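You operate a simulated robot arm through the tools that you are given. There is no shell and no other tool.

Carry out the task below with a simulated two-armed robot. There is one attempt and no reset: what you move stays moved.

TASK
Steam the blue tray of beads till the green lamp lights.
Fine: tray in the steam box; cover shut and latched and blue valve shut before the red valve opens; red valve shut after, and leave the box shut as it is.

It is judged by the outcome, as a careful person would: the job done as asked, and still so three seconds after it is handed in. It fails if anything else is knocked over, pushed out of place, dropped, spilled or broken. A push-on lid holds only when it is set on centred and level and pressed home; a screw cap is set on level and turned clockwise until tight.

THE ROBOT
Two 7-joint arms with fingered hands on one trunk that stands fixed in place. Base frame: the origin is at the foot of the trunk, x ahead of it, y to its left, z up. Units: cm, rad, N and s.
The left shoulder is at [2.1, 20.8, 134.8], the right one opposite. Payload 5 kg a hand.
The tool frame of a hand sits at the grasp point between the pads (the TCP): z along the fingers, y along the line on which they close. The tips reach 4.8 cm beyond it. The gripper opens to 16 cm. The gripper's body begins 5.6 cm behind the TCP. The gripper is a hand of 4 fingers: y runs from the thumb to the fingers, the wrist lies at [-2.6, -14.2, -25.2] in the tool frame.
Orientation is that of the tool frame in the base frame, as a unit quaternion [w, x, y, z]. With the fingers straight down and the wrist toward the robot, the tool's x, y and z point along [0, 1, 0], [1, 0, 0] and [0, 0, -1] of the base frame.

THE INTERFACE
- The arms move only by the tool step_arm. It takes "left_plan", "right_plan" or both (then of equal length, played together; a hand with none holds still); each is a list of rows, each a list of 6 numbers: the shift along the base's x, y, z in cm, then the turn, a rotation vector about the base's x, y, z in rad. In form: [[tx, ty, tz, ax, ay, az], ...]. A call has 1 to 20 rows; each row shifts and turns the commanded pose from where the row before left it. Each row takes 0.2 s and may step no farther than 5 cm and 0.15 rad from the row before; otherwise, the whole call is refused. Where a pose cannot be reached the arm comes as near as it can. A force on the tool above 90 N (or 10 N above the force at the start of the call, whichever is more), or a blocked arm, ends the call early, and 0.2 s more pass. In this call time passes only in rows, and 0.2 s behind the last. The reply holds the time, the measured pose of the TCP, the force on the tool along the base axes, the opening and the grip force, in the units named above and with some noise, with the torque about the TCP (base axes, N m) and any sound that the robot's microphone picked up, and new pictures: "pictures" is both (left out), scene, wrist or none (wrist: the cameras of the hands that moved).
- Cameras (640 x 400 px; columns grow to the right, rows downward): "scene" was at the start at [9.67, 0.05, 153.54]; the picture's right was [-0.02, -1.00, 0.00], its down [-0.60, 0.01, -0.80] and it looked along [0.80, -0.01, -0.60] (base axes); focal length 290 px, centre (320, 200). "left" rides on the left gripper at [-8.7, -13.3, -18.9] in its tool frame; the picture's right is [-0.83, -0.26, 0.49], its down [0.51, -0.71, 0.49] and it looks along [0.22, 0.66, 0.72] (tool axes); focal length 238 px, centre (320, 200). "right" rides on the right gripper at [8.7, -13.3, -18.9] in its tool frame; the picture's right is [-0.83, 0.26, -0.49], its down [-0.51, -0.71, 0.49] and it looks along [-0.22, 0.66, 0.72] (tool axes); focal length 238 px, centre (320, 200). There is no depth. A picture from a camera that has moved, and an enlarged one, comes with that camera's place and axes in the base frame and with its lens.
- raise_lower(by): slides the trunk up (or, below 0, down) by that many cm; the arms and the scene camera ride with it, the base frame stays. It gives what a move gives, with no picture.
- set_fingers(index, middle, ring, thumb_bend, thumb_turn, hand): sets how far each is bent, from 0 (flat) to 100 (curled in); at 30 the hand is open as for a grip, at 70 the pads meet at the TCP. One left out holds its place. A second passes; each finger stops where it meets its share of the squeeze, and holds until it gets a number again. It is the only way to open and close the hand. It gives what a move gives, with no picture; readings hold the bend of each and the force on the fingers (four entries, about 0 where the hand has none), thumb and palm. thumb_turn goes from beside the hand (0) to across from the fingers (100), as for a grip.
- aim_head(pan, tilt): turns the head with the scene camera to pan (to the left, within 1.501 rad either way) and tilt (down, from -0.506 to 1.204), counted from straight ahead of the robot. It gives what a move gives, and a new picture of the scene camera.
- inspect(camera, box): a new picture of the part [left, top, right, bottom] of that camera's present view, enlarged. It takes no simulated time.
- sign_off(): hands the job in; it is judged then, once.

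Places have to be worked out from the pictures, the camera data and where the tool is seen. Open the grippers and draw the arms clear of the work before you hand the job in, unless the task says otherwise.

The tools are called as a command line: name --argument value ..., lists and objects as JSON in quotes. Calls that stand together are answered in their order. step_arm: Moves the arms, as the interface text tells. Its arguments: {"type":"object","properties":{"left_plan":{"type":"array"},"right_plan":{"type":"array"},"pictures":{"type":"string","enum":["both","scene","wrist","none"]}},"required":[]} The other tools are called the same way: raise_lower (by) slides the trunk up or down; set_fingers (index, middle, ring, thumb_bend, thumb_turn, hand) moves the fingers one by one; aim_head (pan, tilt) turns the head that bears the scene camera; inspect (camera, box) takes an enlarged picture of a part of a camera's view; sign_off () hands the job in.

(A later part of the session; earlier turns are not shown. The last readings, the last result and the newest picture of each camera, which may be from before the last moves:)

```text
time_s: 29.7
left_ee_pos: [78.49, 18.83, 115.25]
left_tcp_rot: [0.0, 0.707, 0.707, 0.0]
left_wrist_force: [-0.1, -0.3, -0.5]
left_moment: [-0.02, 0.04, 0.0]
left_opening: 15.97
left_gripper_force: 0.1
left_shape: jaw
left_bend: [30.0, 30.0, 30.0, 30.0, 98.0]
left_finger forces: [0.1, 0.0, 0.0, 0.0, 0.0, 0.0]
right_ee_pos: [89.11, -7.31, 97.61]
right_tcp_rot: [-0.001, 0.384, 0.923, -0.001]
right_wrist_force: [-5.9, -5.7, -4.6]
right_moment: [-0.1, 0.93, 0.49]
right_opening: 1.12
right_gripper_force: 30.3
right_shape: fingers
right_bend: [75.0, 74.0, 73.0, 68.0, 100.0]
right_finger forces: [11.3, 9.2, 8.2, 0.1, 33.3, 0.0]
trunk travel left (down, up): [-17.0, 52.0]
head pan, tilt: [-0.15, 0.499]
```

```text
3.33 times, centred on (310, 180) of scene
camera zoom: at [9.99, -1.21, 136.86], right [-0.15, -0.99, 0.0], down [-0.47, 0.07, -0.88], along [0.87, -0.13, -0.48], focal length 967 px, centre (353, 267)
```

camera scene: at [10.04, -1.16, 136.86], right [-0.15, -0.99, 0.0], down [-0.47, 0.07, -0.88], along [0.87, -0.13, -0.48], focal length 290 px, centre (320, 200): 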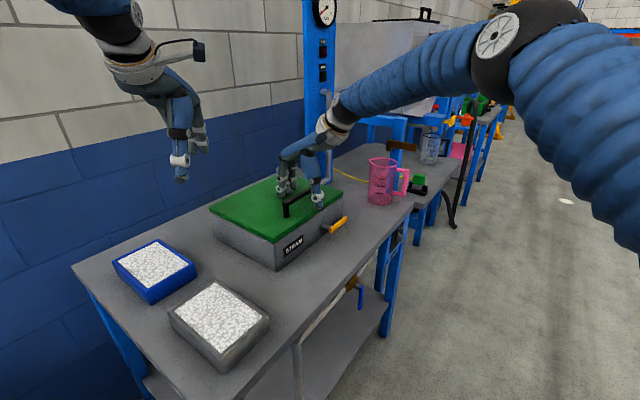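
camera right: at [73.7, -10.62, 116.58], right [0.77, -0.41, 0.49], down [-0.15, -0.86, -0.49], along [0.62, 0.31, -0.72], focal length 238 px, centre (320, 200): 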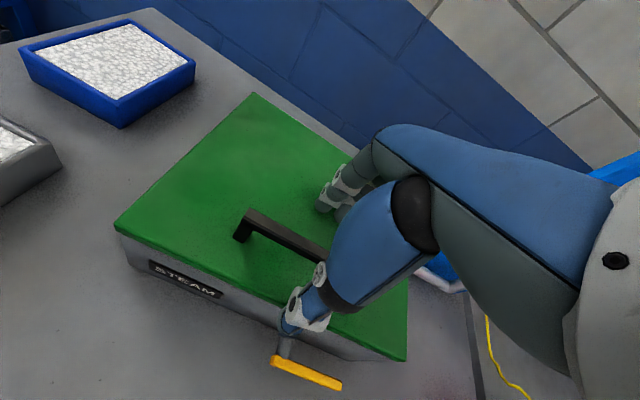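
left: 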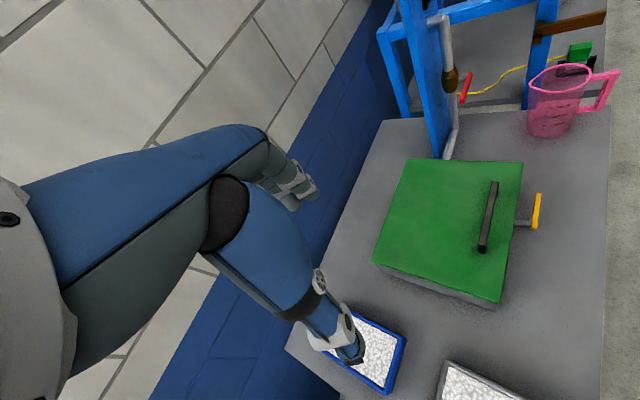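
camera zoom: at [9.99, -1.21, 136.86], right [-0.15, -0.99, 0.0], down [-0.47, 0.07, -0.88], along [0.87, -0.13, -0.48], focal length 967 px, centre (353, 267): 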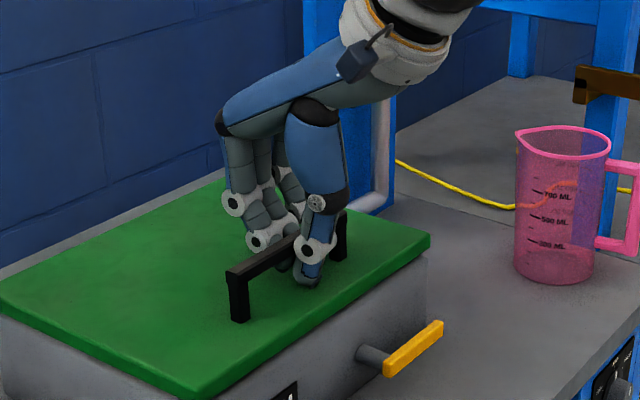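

The bar is gripped with about 30 N. I'll lift about 2 cm gently to see whether the lid comes free or is latched.

step_arm --right_plan '[[0, 0, 0.6, 0, 0, 0], [0, 0, 0.7, 0, 0, 0], [0, 0, 0.7, 0, 0, 0]]' --pictures "both"

inspect --camera "scene" --box '[200, 120, 370, 280]'

```text
time_s: 30.5
left_ee_pos: [78.56, 19.09, 115.12]
left_tcp_rot: [-0.001, 0.706, 0.708, 0.0]
left_wrist_force: [-0.3, 0.3, -0.2]
left_moment: [-0.01, 0.0, 0.0]
left_opening: 15.98
left_gripper_force: 0.1
left_shape: jaw
left_bend: [30.0, 30.0, 30.0, 30.0, 98.0]
left_finger forces: [0.0, 0.1, 0.1, 0.0, 0.0, 0.0]
right_ee_pos: [89.31, -7.14, 99.56]
right_tcp_rot: [0.0, 0.382, 0.924, 0.0]
right_wrist_force: [8.6, 2.8, -8.5]
right_moment: [-0.04, 0.91, 0.61]
right_opening: 1.17
right_gripper_force: 36.3
right_shape: fingers
right_bend: [75.0, 74.0, 73.0, 68.0, 100.0]
right_finger forces: [14.6, 11.9, 11.5, 0.0, 34.8, 0.0]
trunk travel left (down, up): [-17.0, 52.0]
head pan, tilt: [-0.15, 0.499]
camera scene: at [10.16, -1.1, 136.85], right [-0.15, -0.99, 0.0], down [-0.47, 0.07, -0.88], along [0.87, -0.13, -0.48], focal length 290 px, centre (320, 200)
camera right: at [73.83, -10.48, 118.53], right [0.77, -0.41, 0.49], down [-0.14, -0.86, -0.49], along [0.62, 0.31, -0.72], focal length 238 px, centre (320, 200)
```

scene: 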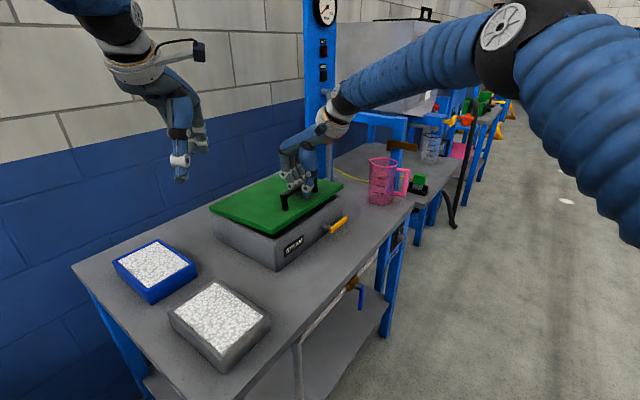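
right: 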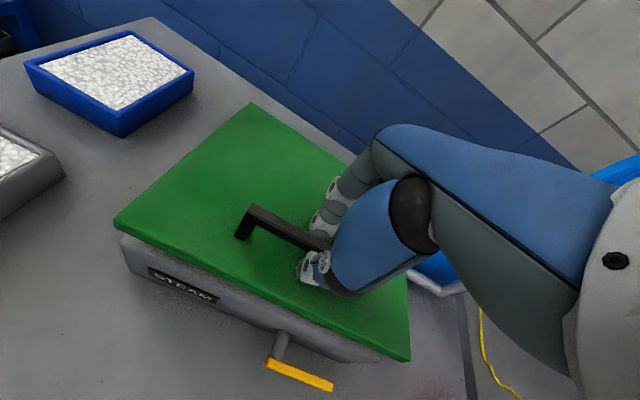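

```text
2.50 times, centred on (285, 200) of scene
camera zoom: at [10.16, -1.1, 136.85], right [-0.15, -0.99, 0.0], down [-0.47, 0.07, -0.88], along [0.87, -0.13, -0.48], focal length 725 px, centre (408, 200)
```

zoom: 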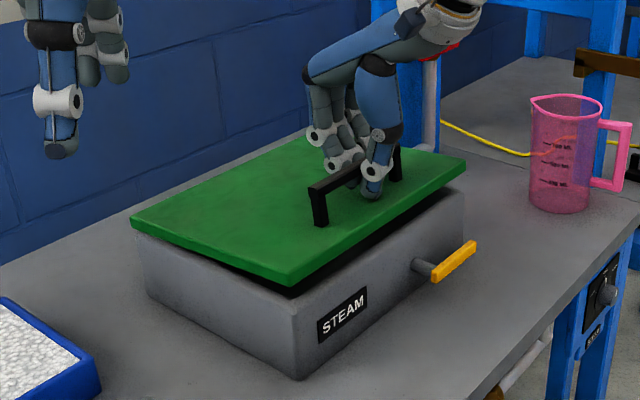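

The lid rises freely at the front and is hinged at the back, so it was unlatched, and the load is light. I'll continue along the hinge arc to about 20°, pitching the hand slightly with it.

step_arm --right_plan '[[0.28, 0.28, 0.92, -0.018, 0.018, 0], [0.28, 0.28, 0.92, -0.018, 0.018, 0], [0.28, 0.28, 0.92, -0.018, 0.018, 0], [0.28, 0.28, 0.91, -0.018, 0.018, 0], [0.33, 0.33, 0.88, -0.018, 0.018, 0], [0.33, 0.33, 0.88, -0.018, 0.018, 0]]' --pictures "both"

inspect --camera "scene" --box '[200, 100, 370, 280]'

```text
time_s: 31.9
left_ee_pos: [78.82, 19.14, 114.96]
left_tcp_rot: [-0.002, 0.707, 0.708, -0.002]
left_wrist_force: [-0.3, 0.2, -0.9]
left_moment: [0.0, 0.04, 0.01]
left_opening: 15.96
left_gripper_force: 0.0
left_shape: jaw
left_bend: [30.0, 30.0, 30.0, 30.0, 98.0]
left_finger forces: [0.0, 0.0, 0.1, 0.1, 0.1, 0.1]
right_ee_pos: [91.18, -5.41, 104.92]
right_tcp_rot: [-0.032, 0.381, 0.921, -0.071]
right_wrist_force: [13.6, 11.9, -18.1]
right_moment: [0.43, 0.37, 0.71]
right_opening: 1.01
right_gripper_force: 35.5
right_shape: fingers
right_bend: [75.0, 73.0, 73.0, 69.0, 100.0]
right_finger forces: [14.7, 12.5, 14.3, 0.1, 27.9, 0.0]
trunk travel left (down, up): [-17.0, 52.0]
head pan, tilt: [-0.15, 0.499]
camera scene: at [10.32, -1.05, 136.82], right [-0.15, -0.99, 0.0], down [-0.48, 0.07, -0.88], along [0.87, -0.13, -0.48], focal length 290 px, centre (320, 200)
camera right: at [77.91, -6.5, 125.7], right [0.83, -0.36, 0.44], down [-0.19, -0.91, -0.38], along [0.53, 0.23, -0.82], focal length 238 px, centre (320, 200)
```

scene: 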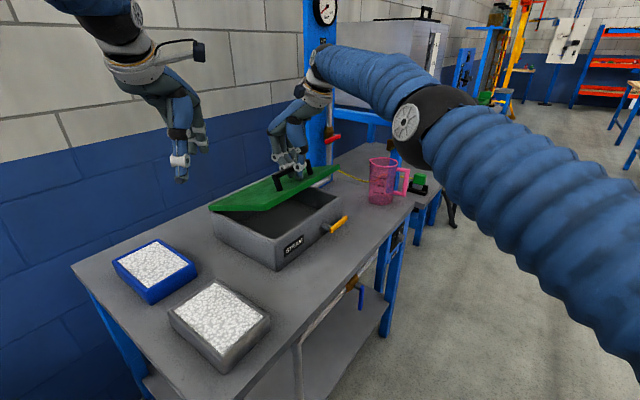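
right: 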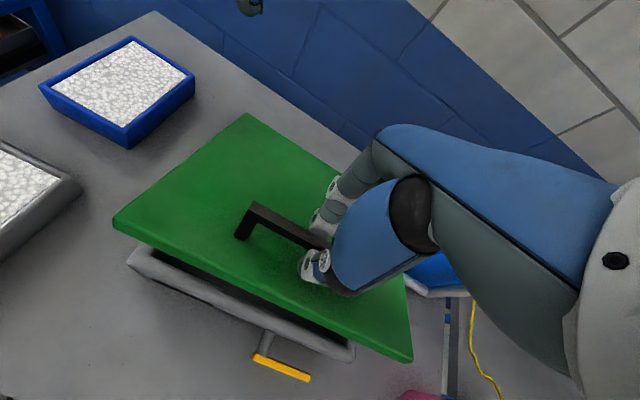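

```text
2.22 times, centred on (285, 190) of scene
camera zoom: at [10.32, -1.05, 136.82], right [-0.15, -0.99, 0.0], down [-0.48, 0.07, -0.88], along [0.87, -0.13, -0.48], focal length 645 px, centre (398, 222)
```

zoom: 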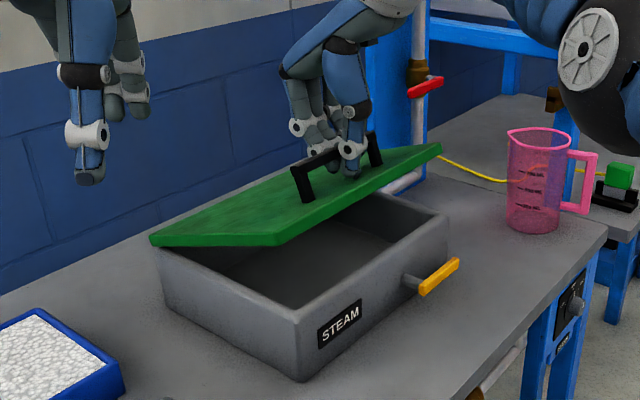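

The lid is up about 20° and the box is visibly empty. The grip holds, with the lid pulling slightly toward the hinge. I'll continue to roughly 32°, with a bit more back travel.

step_arm --right_plan '[[0.5, 0.5, 0.8, -0.022, 0.022, 0], [0.5, 0.5, 0.8, -0.022, 0.022, 0], [0.48, 0.48, 0.78, -0.022, 0.022, 0], [0.48, 0.48, 0.76, -0.022, 0.022, 0], [0.5, 0.5, 0.74, -0.022, 0.022, 0]]' --pictures "both"

inspect --camera "scene" --box '[200, 100, 370, 280]'

```text
time_s: 33.1
left_ee_pos: [79.29, 18.84, 114.7]
left_tcp_rot: [-0.003, 0.707, 0.707, -0.003]
left_wrist_force: [0.0, 0.1, 0.0]
left_moment: [0.0, 0.01, 0.01]
left_opening: 15.96
left_gripper_force: 0.0
left_shape: jaw
left_bend: [30.0, 30.0, 30.0, 30.0, 98.0]
left_finger forces: [0.0, 0.0, 0.1, 0.0, 0.0, 0.1]
right_ee_pos: [87.05, -3.77, 107.49]
right_tcp_rot: [-0.059, 0.38, 0.912, -0.143]
right_wrist_force: [60.1, -5.5, -34.7]
right_moment: [-0.43, 0.11, -0.73]
right_opening: 1.81
right_gripper_force: 33.7
right_shape: fingers
right_bend: [75.0, 61.0, 55.0, 75.0, 100.0]
right_finger forces: [17.9, 19.4, 16.5, 0.0, 13.6, 0.0]
right hand out of reach, approached as far as the arm can: row 1, 2, 3, 4, 5
trunk travel left (down, up): [-17.0, 52.0]
head pan, tilt: [-0.15, 0.499]
camera scene: at [10.85, -1.21, 136.78], right [-0.15, -0.99, 0.0], down [-0.48, 0.07, -0.87], along [0.86, -0.13, -0.48], focal length 290 px, centre (320, 200)
camera right: at [75.94, -2.4, 129.57], right [0.87, -0.32, 0.39], down [-0.23, -0.94, -0.25], along [0.44, 0.13, -0.89], focal length 238 px, centre (320, 200)
```

scene: 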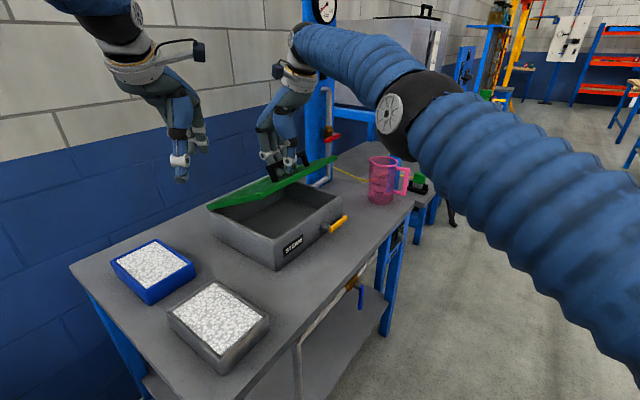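
right: 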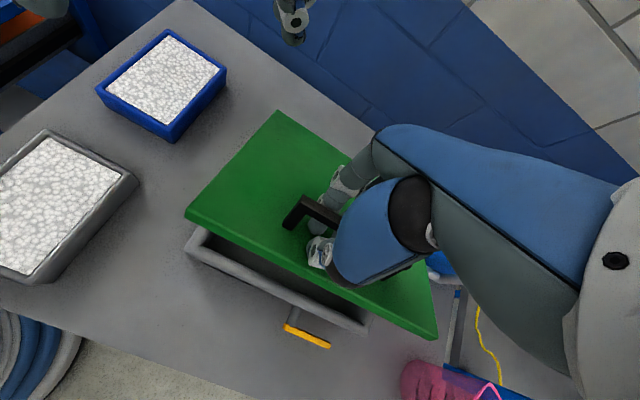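

```text
2.22 times, centred on (285, 190) of scene
camera zoom: at [10.85, -1.21, 136.78], right [-0.15, -0.99, 0.0], down [-0.48, 0.07, -0.87], along [0.86, -0.13, -0.48], focal length 645 px, centre (398, 222)
```

zoom: 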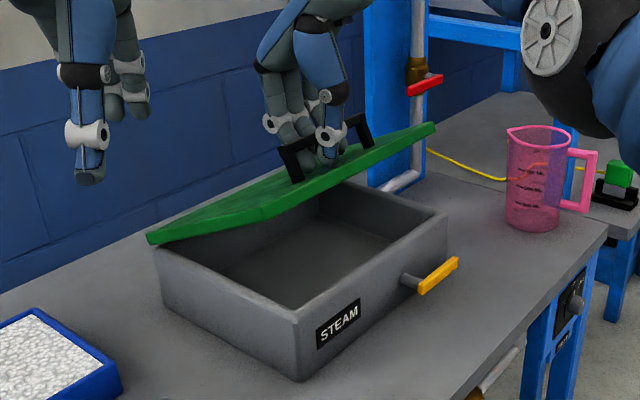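

I've hit the reach limit: the arm is pulling about 60 N at the lid, which is near 27°. I'll ease off right away by pitching the hand back and coming down slightly along the arc.

step_arm --right_plan '[[-0.4, -0.4, -0.5, 0.05, -0.05, 0], [-0.4, -0.4, -0.5, 0.05, -0.05, 0], [-0.4, -0.4, -0.5, 0.05, -0.05, 0]]' --pictures "both"

inspect --camera "scene" --box '[200, 100, 370, 280]'

```text
time_s: 33.9
left_ee_pos: [79.32, 18.97, 114.56]
left_tcp_rot: [-0.002, 0.706, 0.708, -0.002]
left_wrist_force: [0.4, -0.2, 0.1]
left_moment: [0.06, 0.03, -0.01]
left_opening: 15.95
left_gripper_force: 0.2
left_shape: jaw
left_bend: [30.0, 30.0, 30.0, 30.0, 98.0]
left_finger forces: [0.0, 0.1, 0.1, 0.1, 0.1, 0.0]
right_ee_pos: [85.59, -4.69, 105.92]
right_tcp_rot: [-0.021, 0.384, 0.922, -0.046]
right_wrist_force: [57.2, -0.3, -34.5]
right_moment: [-0.62, 1.91, -0.54]
right_opening: 1.96
right_gripper_force: 56.4
right_shape: fingers
right_bend: [74.0, 59.0, 53.0, 76.0, 100.0]
right_finger forces: [21.3, 32.6, 24.9, 0.0, 34.0, 0.0]
trunk travel left (down, up): [-17.0, 52.0]
head pan, tilt: [-0.15, 0.499]
camera scene: at [10.86, -1.19, 136.78], right [-0.15, -0.99, 0.0], down [-0.48, 0.07, -0.87], along [0.86, -0.13, -0.48], focal length 290 px, centre (320, 200)
camera right: at [71.54, -6.68, 126.05], right [0.81, -0.38, 0.45], down [-0.18, -0.89, -0.42], along [0.56, 0.26, -0.79], focal length 238 px, centre (320, 200)
```

scene: 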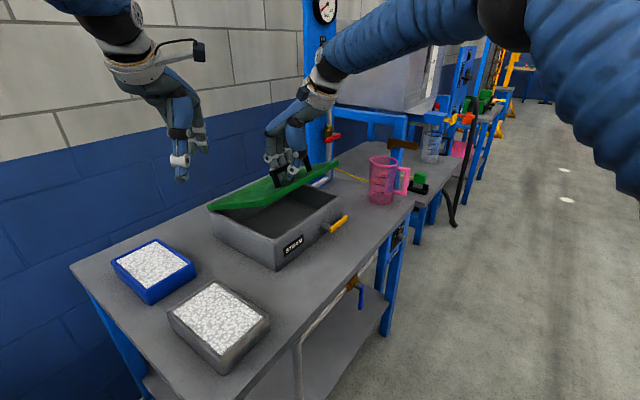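
right: 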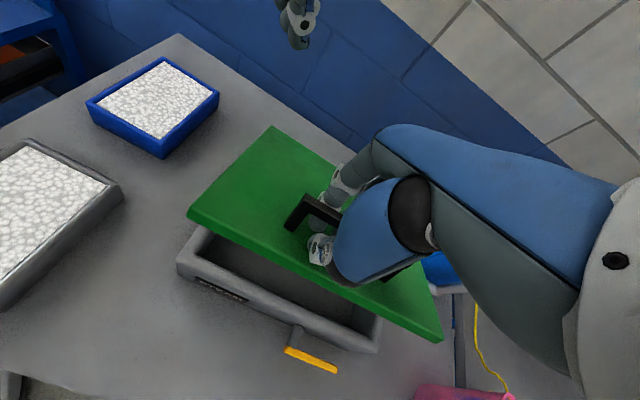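

```text
2.22 times, centred on (285, 190) of scene
camera zoom: at [10.86, -1.19, 136.78], right [-0.15, -0.99, 0.0], down [-0.48, 0.07, -0.87], along [0.86, -0.13, -0.48], focal length 645 px, centre (398, 222)
```

zoom: 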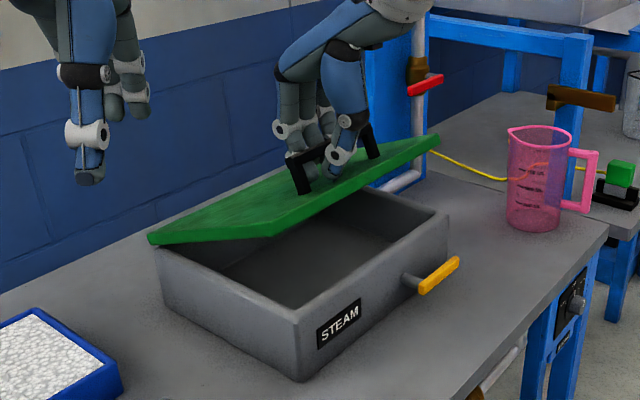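

The lid still pulls the hand in +x with about 57 N. It seems the command was re-based to a nearer pose, so the arm is tugging the handle toward the robot. I'll step in +x in small increments to unload it.

step_arm --right_plan '[[1.0, -0.1, 0, 0, 0, 0], [1.0, -0.1, 0, 0, 0, 0]]' --pictures "none"

```text
time_s: 34.5
left_ee_pos: [78.69, 19.29, 114.96]
left_tcp_rot: [0.0, 0.707, 0.707, -0.001]
left_wrist_force: [-0.2, 0.0, -0.3]
left_moment: [-0.02, 0.04, -0.04]
left_opening: 15.99
left_gripper_force: 0.1
left_shape: jaw
left_bend: [30.0, 30.0, 30.0, 30.0, 98.0]
left_finger forces: [0.1, 0.0, 0.1, 0.1, 0.0, 0.0]
right_ee_pos: [86.75, -4.21, 106.34]
right_tcp_rot: [-0.023, 0.38, 0.924, -0.045]
right_wrist_force: [7.2, 22.6, -24.1]
right_moment: [0.47, 1.85, 0.41]
right_opening: 1.09
right_gripper_force: 39.3
right_shape: fingers
right_bend: [75.0, 73.0, 72.0, 76.0, 100.0]
right_finger forces: [15.7, 22.0, 14.2, 0.0, 26.2, 0.0]
trunk travel left (down, up): [-17.0, 52.0]
head pan, tilt: [-0.15, 0.499]
```

The load dropped a lot. The remaining pull is toward the hinge, so I'll nudge that way a little and look at the state.

step_arm --right_plan '[[0.2, 0.7, 0, 0, 0, 0], [0.1, 0.3, 0, 0, 0, 0]]' --pictures "both"

inspect --camera "scene" --box '[200, 100, 370, 280]'

inspect --camera "left" --box '[340, 30, 640, 290]'

```text
time_s: 35.1
left_ee_pos: [78.61, 19.04, 115.14]
left_tcp_rot: [0.0, 0.707, 0.707, -0.001]
left_wrist_force: [0.3, 0.8, 0.7]
left_moment: [0.01, -0.03, 0.02]
left_opening: 15.98
left_gripper_force: 0.0
left_shape: jaw
left_bend: [30.0, 30.0, 30.0, 30.0, 98.0]
left_finger forces: [0.0, 0.0, 0.0, 0.0, 0.0, 0.0]
right_ee_pos: [87.17, -3.64, 106.47]
right_tcp_rot: [-0.02, 0.382, 0.923, -0.045]
right_wrist_force: [-4.2, 18.6, -14.5]
right_moment: [0.65, 1.85, 0.25]
right_opening: 0.66
right_gripper_force: 41.4
right_shape: fingers
right_bend: [75.0, 73.0, 72.0, 76.0, 100.0]
right_finger forces: [14.1, 20.3, 12.3, 0.0, 35.3, 0.0]
trunk travel left (down, up): [-17.0, 52.0]
head pan, tilt: [-0.15, 0.499]
camera scene: at [10.06, -0.99, 136.86], right [-0.15, -0.99, 0.0], down [-0.47, 0.07, -0.88], along [0.87, -0.13, -0.48], focal length 290 px, centre (320, 200)
camera right: at [73.06, -5.64, 126.73], right [0.81, -0.37, 0.46], down [-0.18, -0.89, -0.42], along [0.56, 0.26, -0.78], focal length 238 px, centre (320, 200)
```

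scene: 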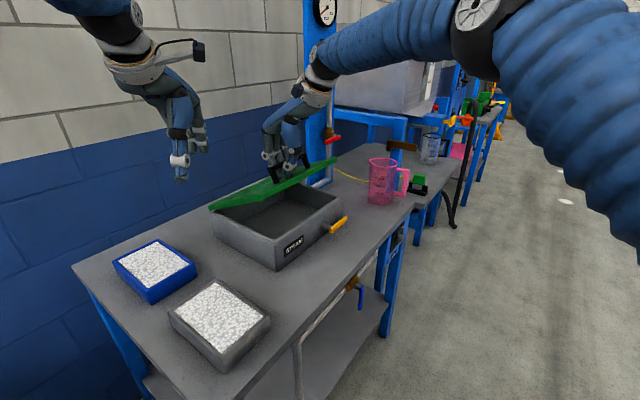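
right: 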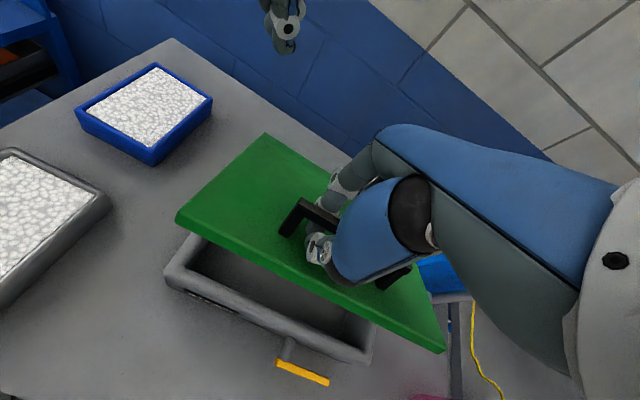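

```text
2.22 times, centred on (285, 190) of scene
camera zoom: at [10.06, -0.99, 136.86], right [-0.15, -0.99, 0.0], down [-0.47, 0.07, -0.88], along [0.87, -0.13, -0.48], focal length 645 px, centre (398, 222)
```

zoom: 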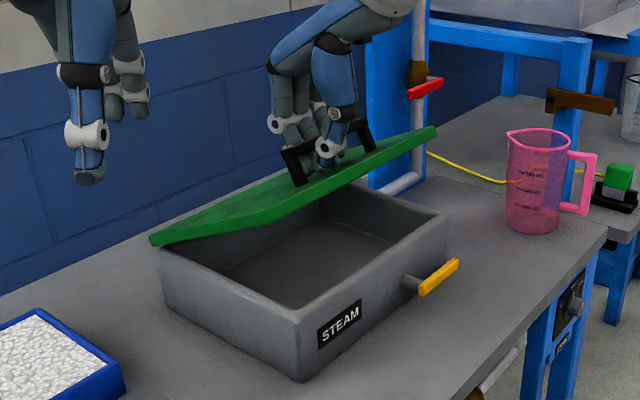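

```text
1.54 times, centred on (490, 160) of left
camera zoom: at [65.34, 10.34, 133.98], right [-0.26, -0.84, -0.49], down [-0.71, 0.51, -0.49], along [0.65, 0.22, -0.72], focal length 367 px, centre (58, 262)
```

zoom: 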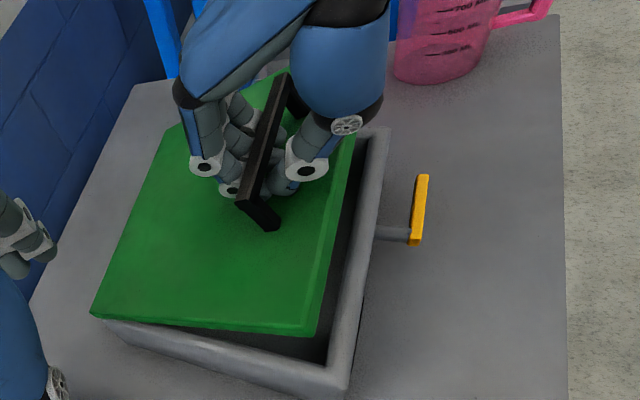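

The lid is held at about 25° under a light load. I'll now bring the left hand around in front of the box, yawed 20°, to slip its fingers under the lid's front-left edge.

step_arm --left_plan '[[-3.1, -1.83, -0.5, 0, 0, 0.0582], [-3.1, -1.83, -0.5, 0, 0, 0.0582], [-3.1, -1.83, -0.5, 0, 0, 0.0582], [-3.1, -1.83, -0.5, 0, 0, 0.0582], [-3.1, -1.83, -0.5, 0, 0, 0.0582], [-3.1, -1.83, -0.5, 0, 0, 0.0582], [-1, -3.9, -1, 0, 0, 0], [-1, -3.9, -1, 0, 0, 0], [-1, -3.9, -1, 0, 0, 0], [-1, -3.9, -1, 0, 0, 0]]' --pictures "none"

set_fingers --hand "left" --index 0 --middle 0 --ring 0 --thumb_bend 100 --thumb_turn 98

aim_head --pan -0.1 --tilt 0.55

```text
time_s: 37.3
left_ee_pos: [57.08, -7.7, 107.61]
left_tcp_rot: [0.0, 0.573, 0.819, 0.0]
left_wrist_force: [-0.6, 0.1, 0.9]
left_moment: [0.09, 0.01, 0.04]
left_opening: 16.0
left_gripper_force: 0.1
left_shape: jaw
left_bend: [30.0, 30.0, 30.0, 30.0, 97.0]
left_finger forces: [0.0, 0.0, 0.0, 0.0, 0.0, 0.1]
left hand out of reach, approached as far as the arm can: row 5
right_ee_pos: [87.21, -3.73, 106.48]
right_tcp_rot: [-0.02, 0.383, 0.923, -0.045]
right_wrist_force: [-5.9, 19.3, -13.8]
right_moment: [0.73, 1.72, 0.3]
right_opening: 0.65
right_gripper_force: 39.1
right_shape: fingers
right_bend: [75.0, 73.0, 72.0, 76.0, 100.0]
right_finger forces: [14.0, 19.5, 11.5, 0.0, 33.1, 0.0]
trunk travel left (down, up): [-17.0, 52.0]
head pan, tilt: [-0.15, 0.499]
```

```text
time_s: 38.3
left_ee_pos: [56.91, -7.64, 107.57]
left_tcp_rot: [-0.001, 0.573, 0.819, -0.001]
left_wrist_force: [-0.1, -0.2, -0.2]
left_moment: [0.01, 0.01, -0.03]
left_opening: 8.29
left_gripper_force: 0.3
left_shape: fingers
left_bend: [0.0, 0.0, 0.0, 100.0, 100.0]
left_finger forces: [0.0, 0.0, 0.0, 0.0, 0.0, 0.0]
right_ee_pos: [87.29, -3.74, 106.59]
right_tcp_rot: [-0.019, 0.381, 0.923, -0.046]
right_wrist_force: [-5.5, 20.5, -14.3]
right_moment: [0.7, 1.77, 0.28]
right_opening: 0.64
right_gripper_force: 39.5
right_shape: fingers
right_bend: [75.0, 73.0, 72.0, 76.0, 100.0]
right_finger forces: [14.0, 19.8, 11.9, 0.0, 33.6, 0.0]
trunk travel left (down, up): [-17.0, 52.0]
head pan, tilt: [-0.15, 0.499]
```

```text
time_s: 38.9
left_ee_pos: [57.01, -7.63, 107.54]
left_tcp_rot: [0.0, 0.573, 0.819, 0.0]
left_wrist_force: [-0.3, 0.2, -0.3]
left_moment: [0.01, -0.04, -0.01]
left_opening: 8.29
left_gripper_force: 0.1
left_shape: fingers
left_bend: [0.0, 0.0, 0.0, 100.0, 100.0]
left_finger forces: [0.1, 0.0, 0.1, 0.0, 0.1, 0.0]
right_ee_pos: [87.24, -3.73, 106.55]
right_tcp_rot: [-0.019, 0.383, 0.923, -0.045]
right_wrist_force: [-4.7, 19.6, -14.0]
right_moment: [0.72, 1.8, 0.3]
right_opening: 0.65
right_gripper_force: 39.5
right_shape: fingers
right_bend: [75.0, 73.0, 72.0, 76.0, 100.0]
right_finger forces: [13.9, 19.7, 11.8, 0.1, 33.8, 0.1]
trunk travel left (down, up): [-17.0, 52.0]
head pan, tilt: [-0.099, 0.55]
camera scene: at [10.01, -0.52, 136.4], right [-0.1, -1.0, 0.0], down [-0.52, 0.05, -0.85], along [0.85, -0.09, -0.52], focal length 290 px, centre (320, 200)
```

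scene: 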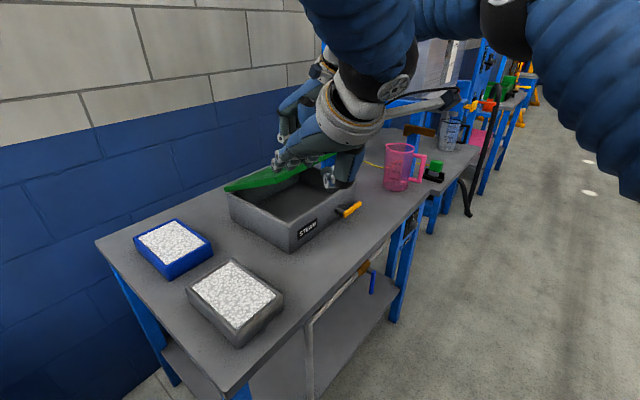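

The left hand is now in front of the box. I'll enlarge this view and the left wrist view to see where the fingertips are relative to the lid edge.

inspect --camera "scene" --box '[210, 70, 410, 260]'

inspect --camera "left" --box '[0, 0, 640, 400]'

inspect --camera "right" --box '[0, 0, 640, 400]'

```text
2.11 times, centred on (310, 165) of scene
camera zoom: at [10.01, -0.52, 136.4], right [-0.1, -1.0, 0.0], down [-0.52, 0.05, -0.85], along [0.85, -0.09, -0.52], focal length 611 px, centre (341, 274)
```

zoom: 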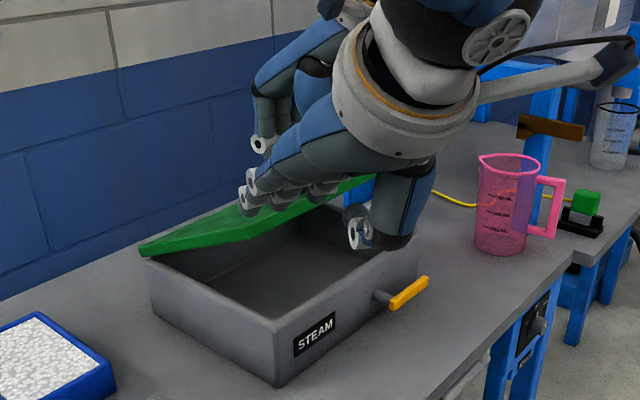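

```text
1.00 times, centred on (320, 200) of left (not enlarged: the box is as wide or as high as the picture)
camera zoom: at [47.61, -20.37, 126.47], right [0.04, -0.87, -0.49], down [-0.84, 0.23, -0.49], along [0.54, 0.43, -0.72], focal length 238 px, centre (320, 200)
```

zoom: 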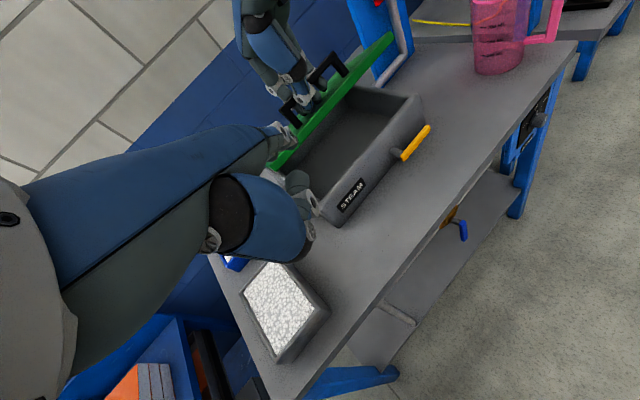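

```text
1.00 times, centred on (320, 200) of right (not enlarged: the box is as wide or as high as the picture)
camera zoom: at [73.09, -5.65, 126.65], right [0.81, -0.37, 0.46], down [-0.18, -0.89, -0.42], along [0.56, 0.26, -0.78], focal length 238 px, centre (320, 200)
```

zoom: 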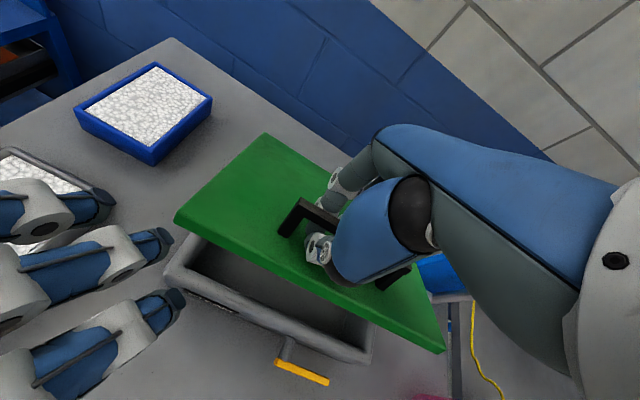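

From the right wrist camera I place the left fingertips at e1≈47–55, e2≈49–52. They need to shift about 4.5 cm right and drop below the lid edge, so I'll do that now, staying in front of the box wall.

step_arm --left_plan '[[0.8, -0.8, -3.5, 0, 0, 0], [0.8, -0.8, -3.5, 0, 0, 0], [0.8, -0.8, -3.5, 0, 0, 0], [0.8, -0.8, -3.0, 0, 0, 0]]' --pictures "both"

inspect --camera "scene" --box '[210, 70, 410, 260]'

inspect --camera "right" --box '[0, 100, 400, 400]'

```text
time_s: 39.9
left_ee_pos: [60.28, -10.98, 93.99]
left_tcp_rot: [0.001, 0.574, 0.819, -0.001]
left_wrist_force: [-0.8, 0.0, 0.9]
left_moment: [0.05, 0.02, 0.02]
left_opening: 8.27
left_gripper_force: 0.1
left_shape: fingers
left_bend: [0.0, 0.0, 0.0, 100.0, 100.0]
left_finger forces: [0.0, 0.1, 0.0, 0.0, 0.0, 0.1]
right_ee_pos: [87.3, -3.63, 106.42]
right_tcp_rot: [-0.019, 0.383, 0.923, -0.046]
right_wrist_force: [-1.6, 22.3, -16.8]
right_moment: [0.77, 1.6, 0.25]
right_opening: 0.64
right_gripper_force: 39.3
right_shape: fingers
right_bend: [75.0, 73.0, 72.0, 76.0, 100.0]
right_finger forces: [14.4, 19.8, 11.8, 0.1, 32.3, 0.1]
trunk travel left (down, up): [-17.0, 52.0]
head pan, tilt: [-0.099, 0.55]
camera scene: at [10.0, -0.55, 136.4], right [-0.1, -1.0, 0.0], down [-0.52, 0.05, -0.85], along [0.85, -0.09, -0.52], focal length 290 px, centre (320, 200)
camera left: at [50.83, -23.7, 112.92], right [0.04, -0.87, -0.48], down [-0.84, 0.23, -0.49], along [0.54, 0.43, -0.72], focal length 238 px, centre (320, 200)
```

scene: 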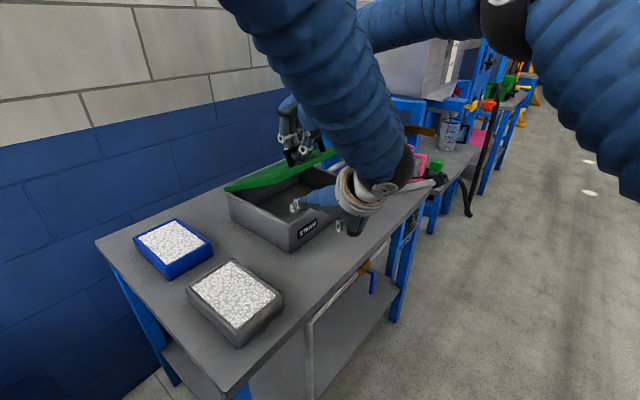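
left: 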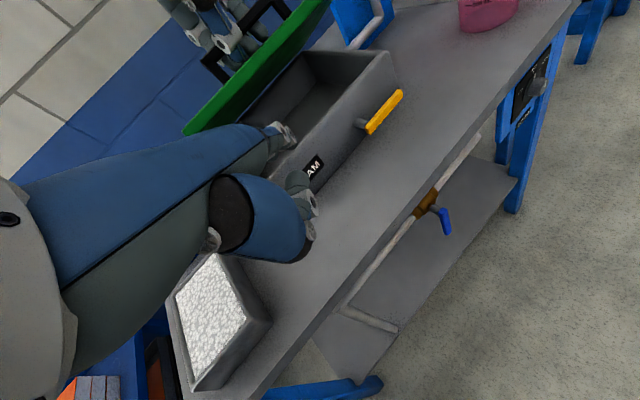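

```text
2.11 times, centred on (310, 165) of scene
camera zoom: at [10.0, -0.55, 136.4], right [-0.1, -1.0, 0.0], down [-0.52, 0.05, -0.85], along [0.85, -0.09, -0.52], focal length 611 px, centre (341, 274)
```

zoom: 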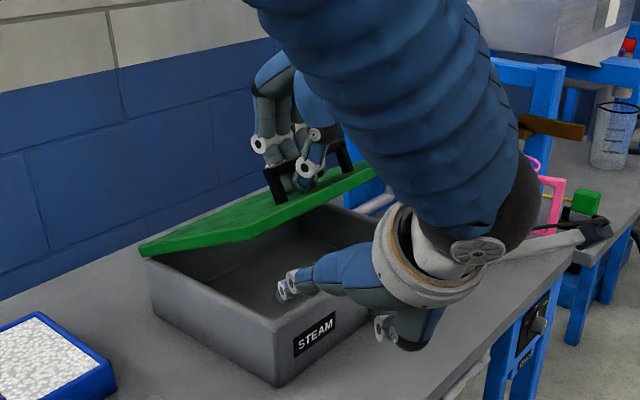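

```text
1.33 times, centred on (200, 250) of right
camera zoom: at [73.09, -5.67, 126.62], right [0.81, -0.37, 0.46], down [-0.18, -0.89, -0.42], along [0.56, 0.26, -0.78], focal length 318 px, centre (480, 133)
```

zoom: 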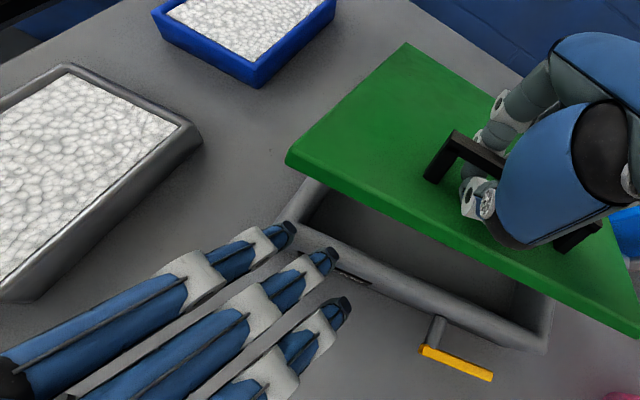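

The left fingertips are in front of the box wall at z≈94, below the raised lid edge. I'll slide them straight in under the lid and then raise until they take the lid's weight.

step_arm --left_plan '[[1.95, 1.95, 0, 0, 0, 0], [1.95, 1.95, 0, 0, 0, 0], [0, 0, 2, 0, 0, 0], [0, 0, 1.5, 0, 0, 0], [0, 0, 1, 0, 0, 0]]' --pictures "wrist"

inspect --camera "scene" --box '[210, 70, 410, 260]'

inspect --camera "right" --box '[0, 100, 400, 400]'

```text
time_s: 41.1
left_ee_pos: [64.15, -7.0, 98.37]
left_tcp_rot: [-0.001, 0.573, 0.819, -0.002]
left_wrist_force: [-5.3, -5.5, -11.2]
left_moment: [-0.98, 1.08, -0.08]
left_opening: 8.27
left_gripper_force: 6.7
left_shape: fingers
left_bend: [0.0, 0.0, 2.0, 100.0, 100.0]
left_finger forces: [0.0, 0.9, 12.5, 0.1, 0.1, 0.1]
right_ee_pos: [87.31, -3.66, 106.92]
right_tcp_rot: [-0.018, 0.382, 0.923, -0.043]
right_wrist_force: [0.2, 24.9, 0.2]
right_moment: [0.88, 1.87, 0.44]
right_opening: 0.67
right_gripper_force: 45.7
right_shape: fingers
right_bend: [75.0, 73.0, 72.0, 76.0, 100.0]
right_finger forces: [15.8, 19.6, 13.0, 0.0, 43.5, 0.1]
trunk travel left (down, up): [-17.0, 52.0]
head pan, tilt: [-0.099, 0.55]
camera left: at [54.72, -19.77, 117.33], right [0.04, -0.87, -0.48], down [-0.84, 0.23, -0.49], along [0.54, 0.43, -0.73], focal length 238 px, centre (320, 200)
```

left: 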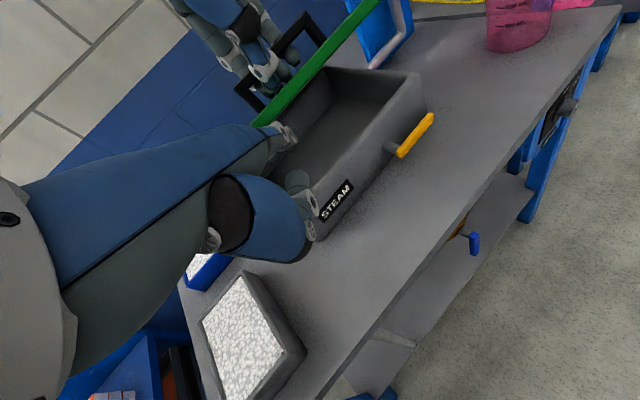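

```text
2.11 times, centred on (310, 165) of scene
camera zoom: at [10.0, -0.52, 136.4], right [-0.1, -1.0, 0.0], down [-0.52, 0.05, -0.85], along [0.85, -0.09, -0.52], focal length 611 px, centre (341, 274)
```

zoom: 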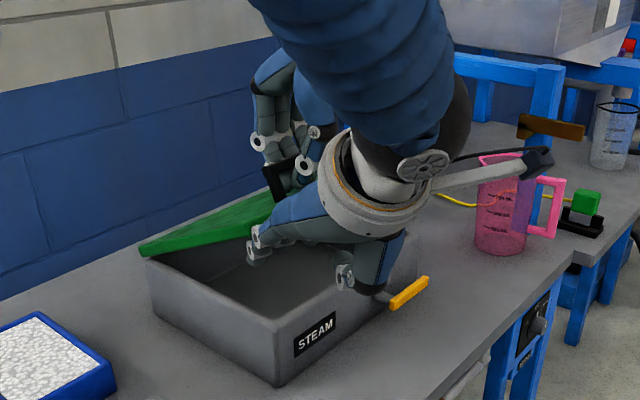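

```text
1.33 times, centred on (200, 250) of right
camera zoom: at [73.09, -5.62, 126.85], right [0.8, -0.38, 0.46], down [-0.17, -0.89, -0.42], along [0.57, 0.26, -0.78], focal length 318 px, centre (480, 133)
```

zoom: 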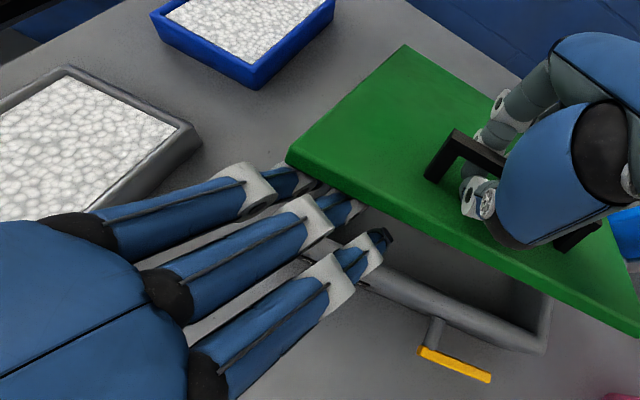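

The left ring finger now carries about 12 N, which is the lid's edge load, and the right hand's vertical load has gone to zero. I'll push the left fingers a little deeper under the lid before letting go with the right hand.

step_arm --left_plan '[[0, 0, -1.5, 0, 0, 0], [1.1, 1.1, -0.5, 0, 0, 0], [1.1, 1.1, 0, 0, 0, 0], [0, 0, 1.0, 0, 0, 0]]' --pictures "none"

inspect --camera "right" --box '[0, 100, 400, 400]'

```text
time_s: 42.1
left_ee_pos: [66.12, -4.53, 97.19]
left_tcp_rot: [-0.003, 0.572, 0.82, -0.002]
left_wrist_force: [-16.4, -2.8, -41.2]
left_moment: [-2.79, 2.88, 0.95]
left_opening: 8.27
left_gripper_force: 21.9
left_shape: fingers
left_bend: [0.0, 0.0, 0.0, 100.0, 100.0]
left_finger forces: [0.0, 20.3, 23.9, 0.0, 0.0, 0.0]
right_ee_pos: [87.61, -3.51, 107.3]
right_tcp_rot: [-0.016, 0.383, 0.923, -0.041]
right_wrist_force: [18.9, 32.7, 32.0]
right_moment: [1.18, -0.13, 0.58]
right_opening: 0.57
right_gripper_force: 35.3
right_shape: fingers
right_bend: [75.0, 74.0, 73.0, 77.0, 100.0]
right_finger forces: [0.9, 12.1, 7.2, 0.0, 49.8, 0.0]
trunk travel left (down, up): [-17.0, 52.0]
head pan, tilt: [-0.099, 0.55]
```

```text
1.33 times, centred on (200, 250) of right
camera zoom: at [73.13, -5.48, 127.22], right [0.8, -0.38, 0.47], down [-0.17, -0.89, -0.43], along [0.58, 0.26, -0.78], focal length 318 px, centre (480, 133)
```

zoom: 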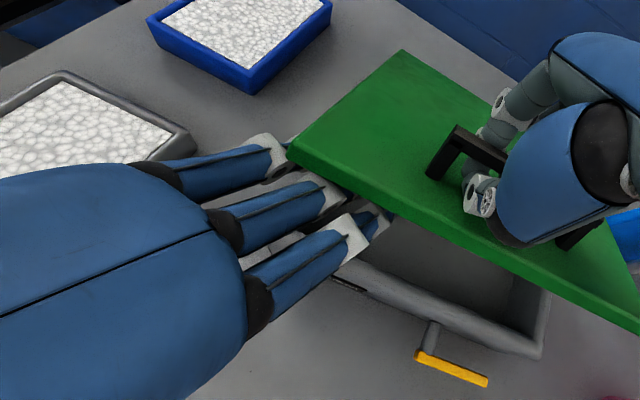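

The left middle and ring fingers firmly support the lid, and the two hands are now pushing against each other. I'll open the right hand partway to let the bar go.

set_fingers --hand "right" --index 58 --middle 58 --ring 58 --thumb_bend 60

inspect --camera "right" --box '[0, 100, 500, 400]'

inspect --camera "scene" --box '[210, 70, 410, 260]'

```text
time_s: 43.1
left_ee_pos: [66.09, -4.54, 97.36]
left_tcp_rot: [-0.003, 0.572, 0.82, -0.003]
left_wrist_force: [-21.1, 1.6, -40.3]
left_moment: [-2.99, 2.56, 1.65]
left_opening: 8.25
left_gripper_force: 23.8
left_shape: fingers
left_bend: [0.0, 0.0, 0.0, 100.0, 100.0]
left_finger forces: [0.0, 21.5, 25.5, 0.1, 0.1, 0.0]
right_ee_pos: [87.45, -3.86, 107.27]
right_tcp_rot: [-0.014, 0.384, 0.922, -0.041]
right_wrist_force: [19.1, 20.8, 39.0]
right_moment: [1.09, -0.97, -0.23]
right_opening: 2.31
right_gripper_force: 25.0
right_shape: fingers
right_bend: [54.0, 58.0, 57.0, 77.0, 100.0]
right_finger forces: [6.1, 18.0, 0.1, 0.1, 26.0, 0.1]
trunk travel left (down, up): [-17.0, 52.0]
head pan, tilt: [-0.099, 0.55]
```

```text
1.28 times, centred on (250, 250) of right
camera zoom: at [73.02, -5.66, 127.19], right [0.8, -0.38, 0.47], down [-0.17, -0.89, -0.42], along [0.58, 0.26, -0.78], focal length 305 px, centre (410, 136)
```

zoom: 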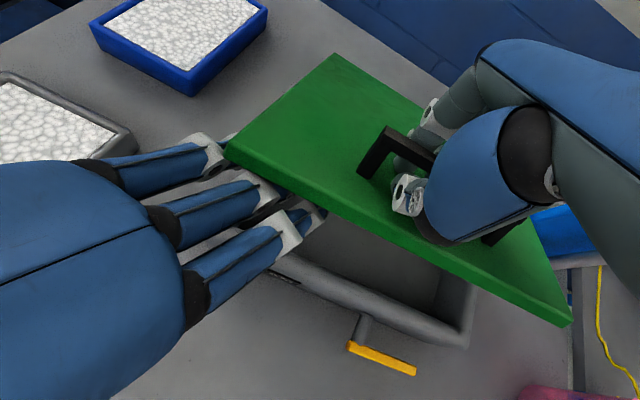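

```text
2.11 times, centred on (310, 165) of scene
camera zoom: at [9.86, -0.48, 136.41], right [-0.1, -1.0, 0.0], down [-0.52, 0.05, -0.85], along [0.85, -0.09, -0.52], focal length 611 px, centre (341, 274)
```

zoom: 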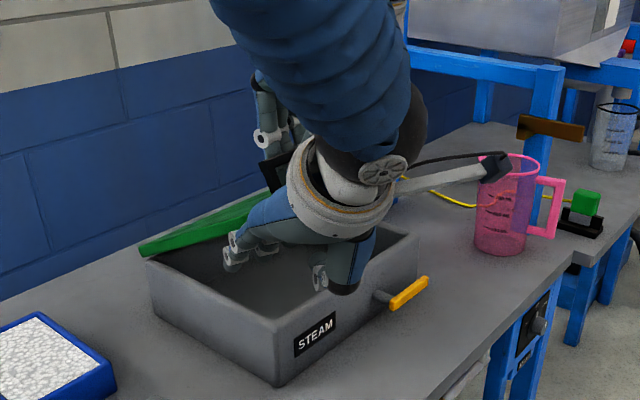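

The right hand is now being pushed up by the lid, and its thumb is still bent against the bar. I'll raise it slightly to unload, then open further.

step_arm --right_plan '[[0.3, 0.3, 0.8, 0, 0, 0], [0, 0, 0.8, 0, 0, 0]]' --pictures "none"

set_fingers --hand "right" --index 45 --middle 45 --ring 45 --thumb_bend 45

inspect --camera "right" --box '[0, 100, 500, 400]'

```text
time_s: 43.7
left_ee_pos: [66.23, -4.51, 97.59]
left_tcp_rot: [0.0, 0.572, 0.82, -0.002]
left_wrist_force: [-33.8, 4.6, -18.2]
left_moment: [-1.68, -0.28, 3.04]
left_opening: 8.27
left_gripper_force: 19.5
left_shape: fingers
left_bend: [0.0, 0.0, 0.0, 100.0, 100.0]
left_finger forces: [0.0, 11.9, 28.1, 0.0, 0.0, 0.0]
right_ee_pos: [87.43, -3.53, 108.02]
right_tcp_rot: [-0.019, 0.383, 0.922, -0.046]
right_wrist_force: [25.2, 17.9, 7.8]
right_moment: [0.4, -0.38, -0.57]
right_opening: 2.75
right_gripper_force: 18.3
right_shape: fingers
right_bend: [53.0, 57.0, 57.0, 76.0, 100.0]
right_finger forces: [11.6, 0.0, 0.1, 0.1, 25.9, 0.0]
trunk travel left (down, up): [-17.0, 52.0]
head pan, tilt: [-0.099, 0.55]
```

```text
time_s: 44.7
left_ee_pos: [66.25, -4.54, 97.58]
left_tcp_rot: [-0.001, 0.572, 0.82, -0.001]
left_wrist_force: [-22.4, 12.2, -24.6]
left_moment: [-2.66, 0.94, 2.88]
left_opening: 8.25
left_gripper_force: 18.8
left_shape: fingers
left_bend: [0.0, 0.0, 0.0, 100.0, 100.0]
left_finger forces: [0.0, 10.4, 26.6, 0.1, 0.1, 0.0]
right_ee_pos: [87.44, -3.49, 108.29]
right_tcp_rot: [-0.019, 0.383, 0.922, -0.046]
right_wrist_force: [17.5, 11.0, 22.8]
right_moment: [0.68, -0.46, -0.28]
right_opening: 4.51
right_gripper_force: 14.2
right_shape: fingers
right_bend: [45.0, 45.0, 45.0, 76.0, 99.0]
right_finger forces: [0.0, 0.0, 0.0, 0.1, 28.6, 0.0]
trunk travel left (down, up): [-17.0, 52.0]
head pan, tilt: [-0.099, 0.55]
```

```text
1.28 times, centred on (250, 250) of right
camera zoom: at [73.22, -5.37, 128.39], right [0.8, -0.38, 0.46], down [-0.17, -0.89, -0.42], along [0.57, 0.26, -0.78], focal length 305 px, centre (410, 136)
```

zoom: 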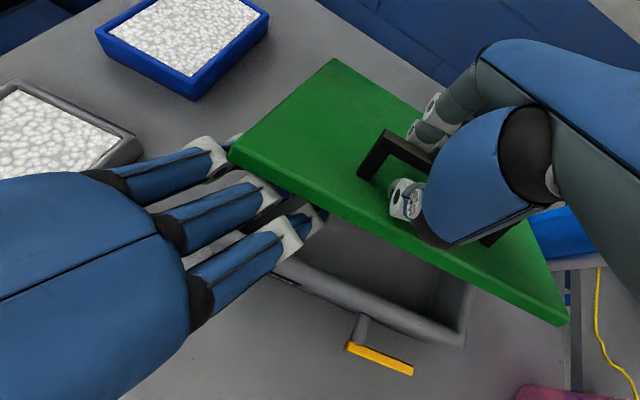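

The three right fingers are open but the thumb is still held against the lid surface. I'll ease the hand up and watch whether it frees.

step_arm --right_plan '[[0, 0, 0.7, 0, 0, 0], [0, 0, 0.7, 0, 0, 0]]' --pictures "none"

inspect --camera "right" --box '[100, 100, 500, 400]'

inspect --camera "left" --box '[100, 0, 500, 300]'

```text
time_s: 45.3
left_ee_pos: [66.23, -4.58, 97.57]
left_tcp_rot: [-0.001, 0.572, 0.82, -0.002]
left_wrist_force: [-21.0, 10.9, -26.4]
left_moment: [-2.68, 1.13, 2.67]
left_opening: 8.29
left_gripper_force: 18.2
left_shape: fingers
left_bend: [0.0, 0.0, 0.0, 100.0, 100.0]
left_finger forces: [0.0, 10.3, 26.0, 0.1, 0.0, 0.0]
right_ee_pos: [87.47, -3.42, 109.79]
right_tcp_rot: [-0.019, 0.382, 0.923, -0.046]
right_wrist_force: [12.9, 13.9, 20.0]
right_moment: [0.61, 0.06, -0.29]
right_opening: 6.26
right_gripper_force: 13.1
right_shape: fingers
right_bend: [45.0, 45.0, 45.0, 75.0, 98.0]
right_finger forces: [0.1, 0.0, 0.0, 0.0, 26.4, 0.1]
trunk travel left (down, up): [-17.0, 52.0]
head pan, tilt: [-0.099, 0.55]
```

```text
1.33 times, centred on (300, 250) of right
camera zoom: at [73.24, -5.26, 129.85], right [0.8, -0.38, 0.46], down [-0.18, -0.89, -0.42], along [0.57, 0.26, -0.78], focal length 318 px, centre (347, 133)
```

zoom: 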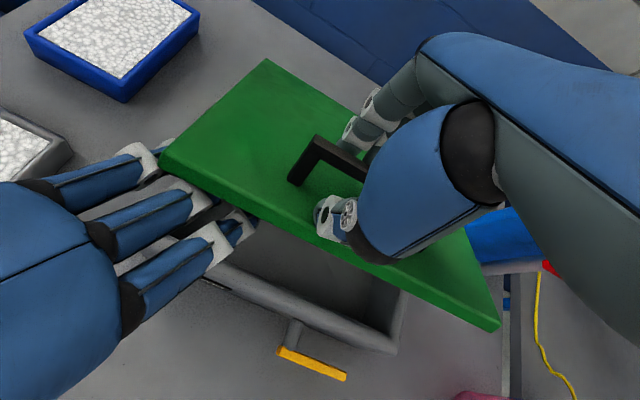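

```text
1.33 times, centred on (300, 150) of left
camera zoom: at [56.85, -17.32, 116.42], right [0.04, -0.87, -0.49], down [-0.84, 0.23, -0.49], along [0.54, 0.43, -0.73], focal length 318 px, centre (347, 267)
```

zoom: 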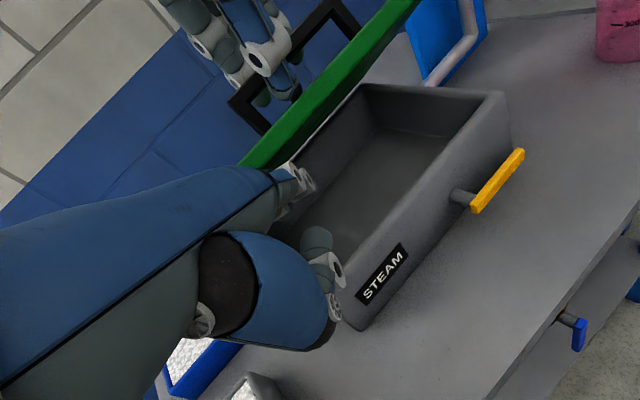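

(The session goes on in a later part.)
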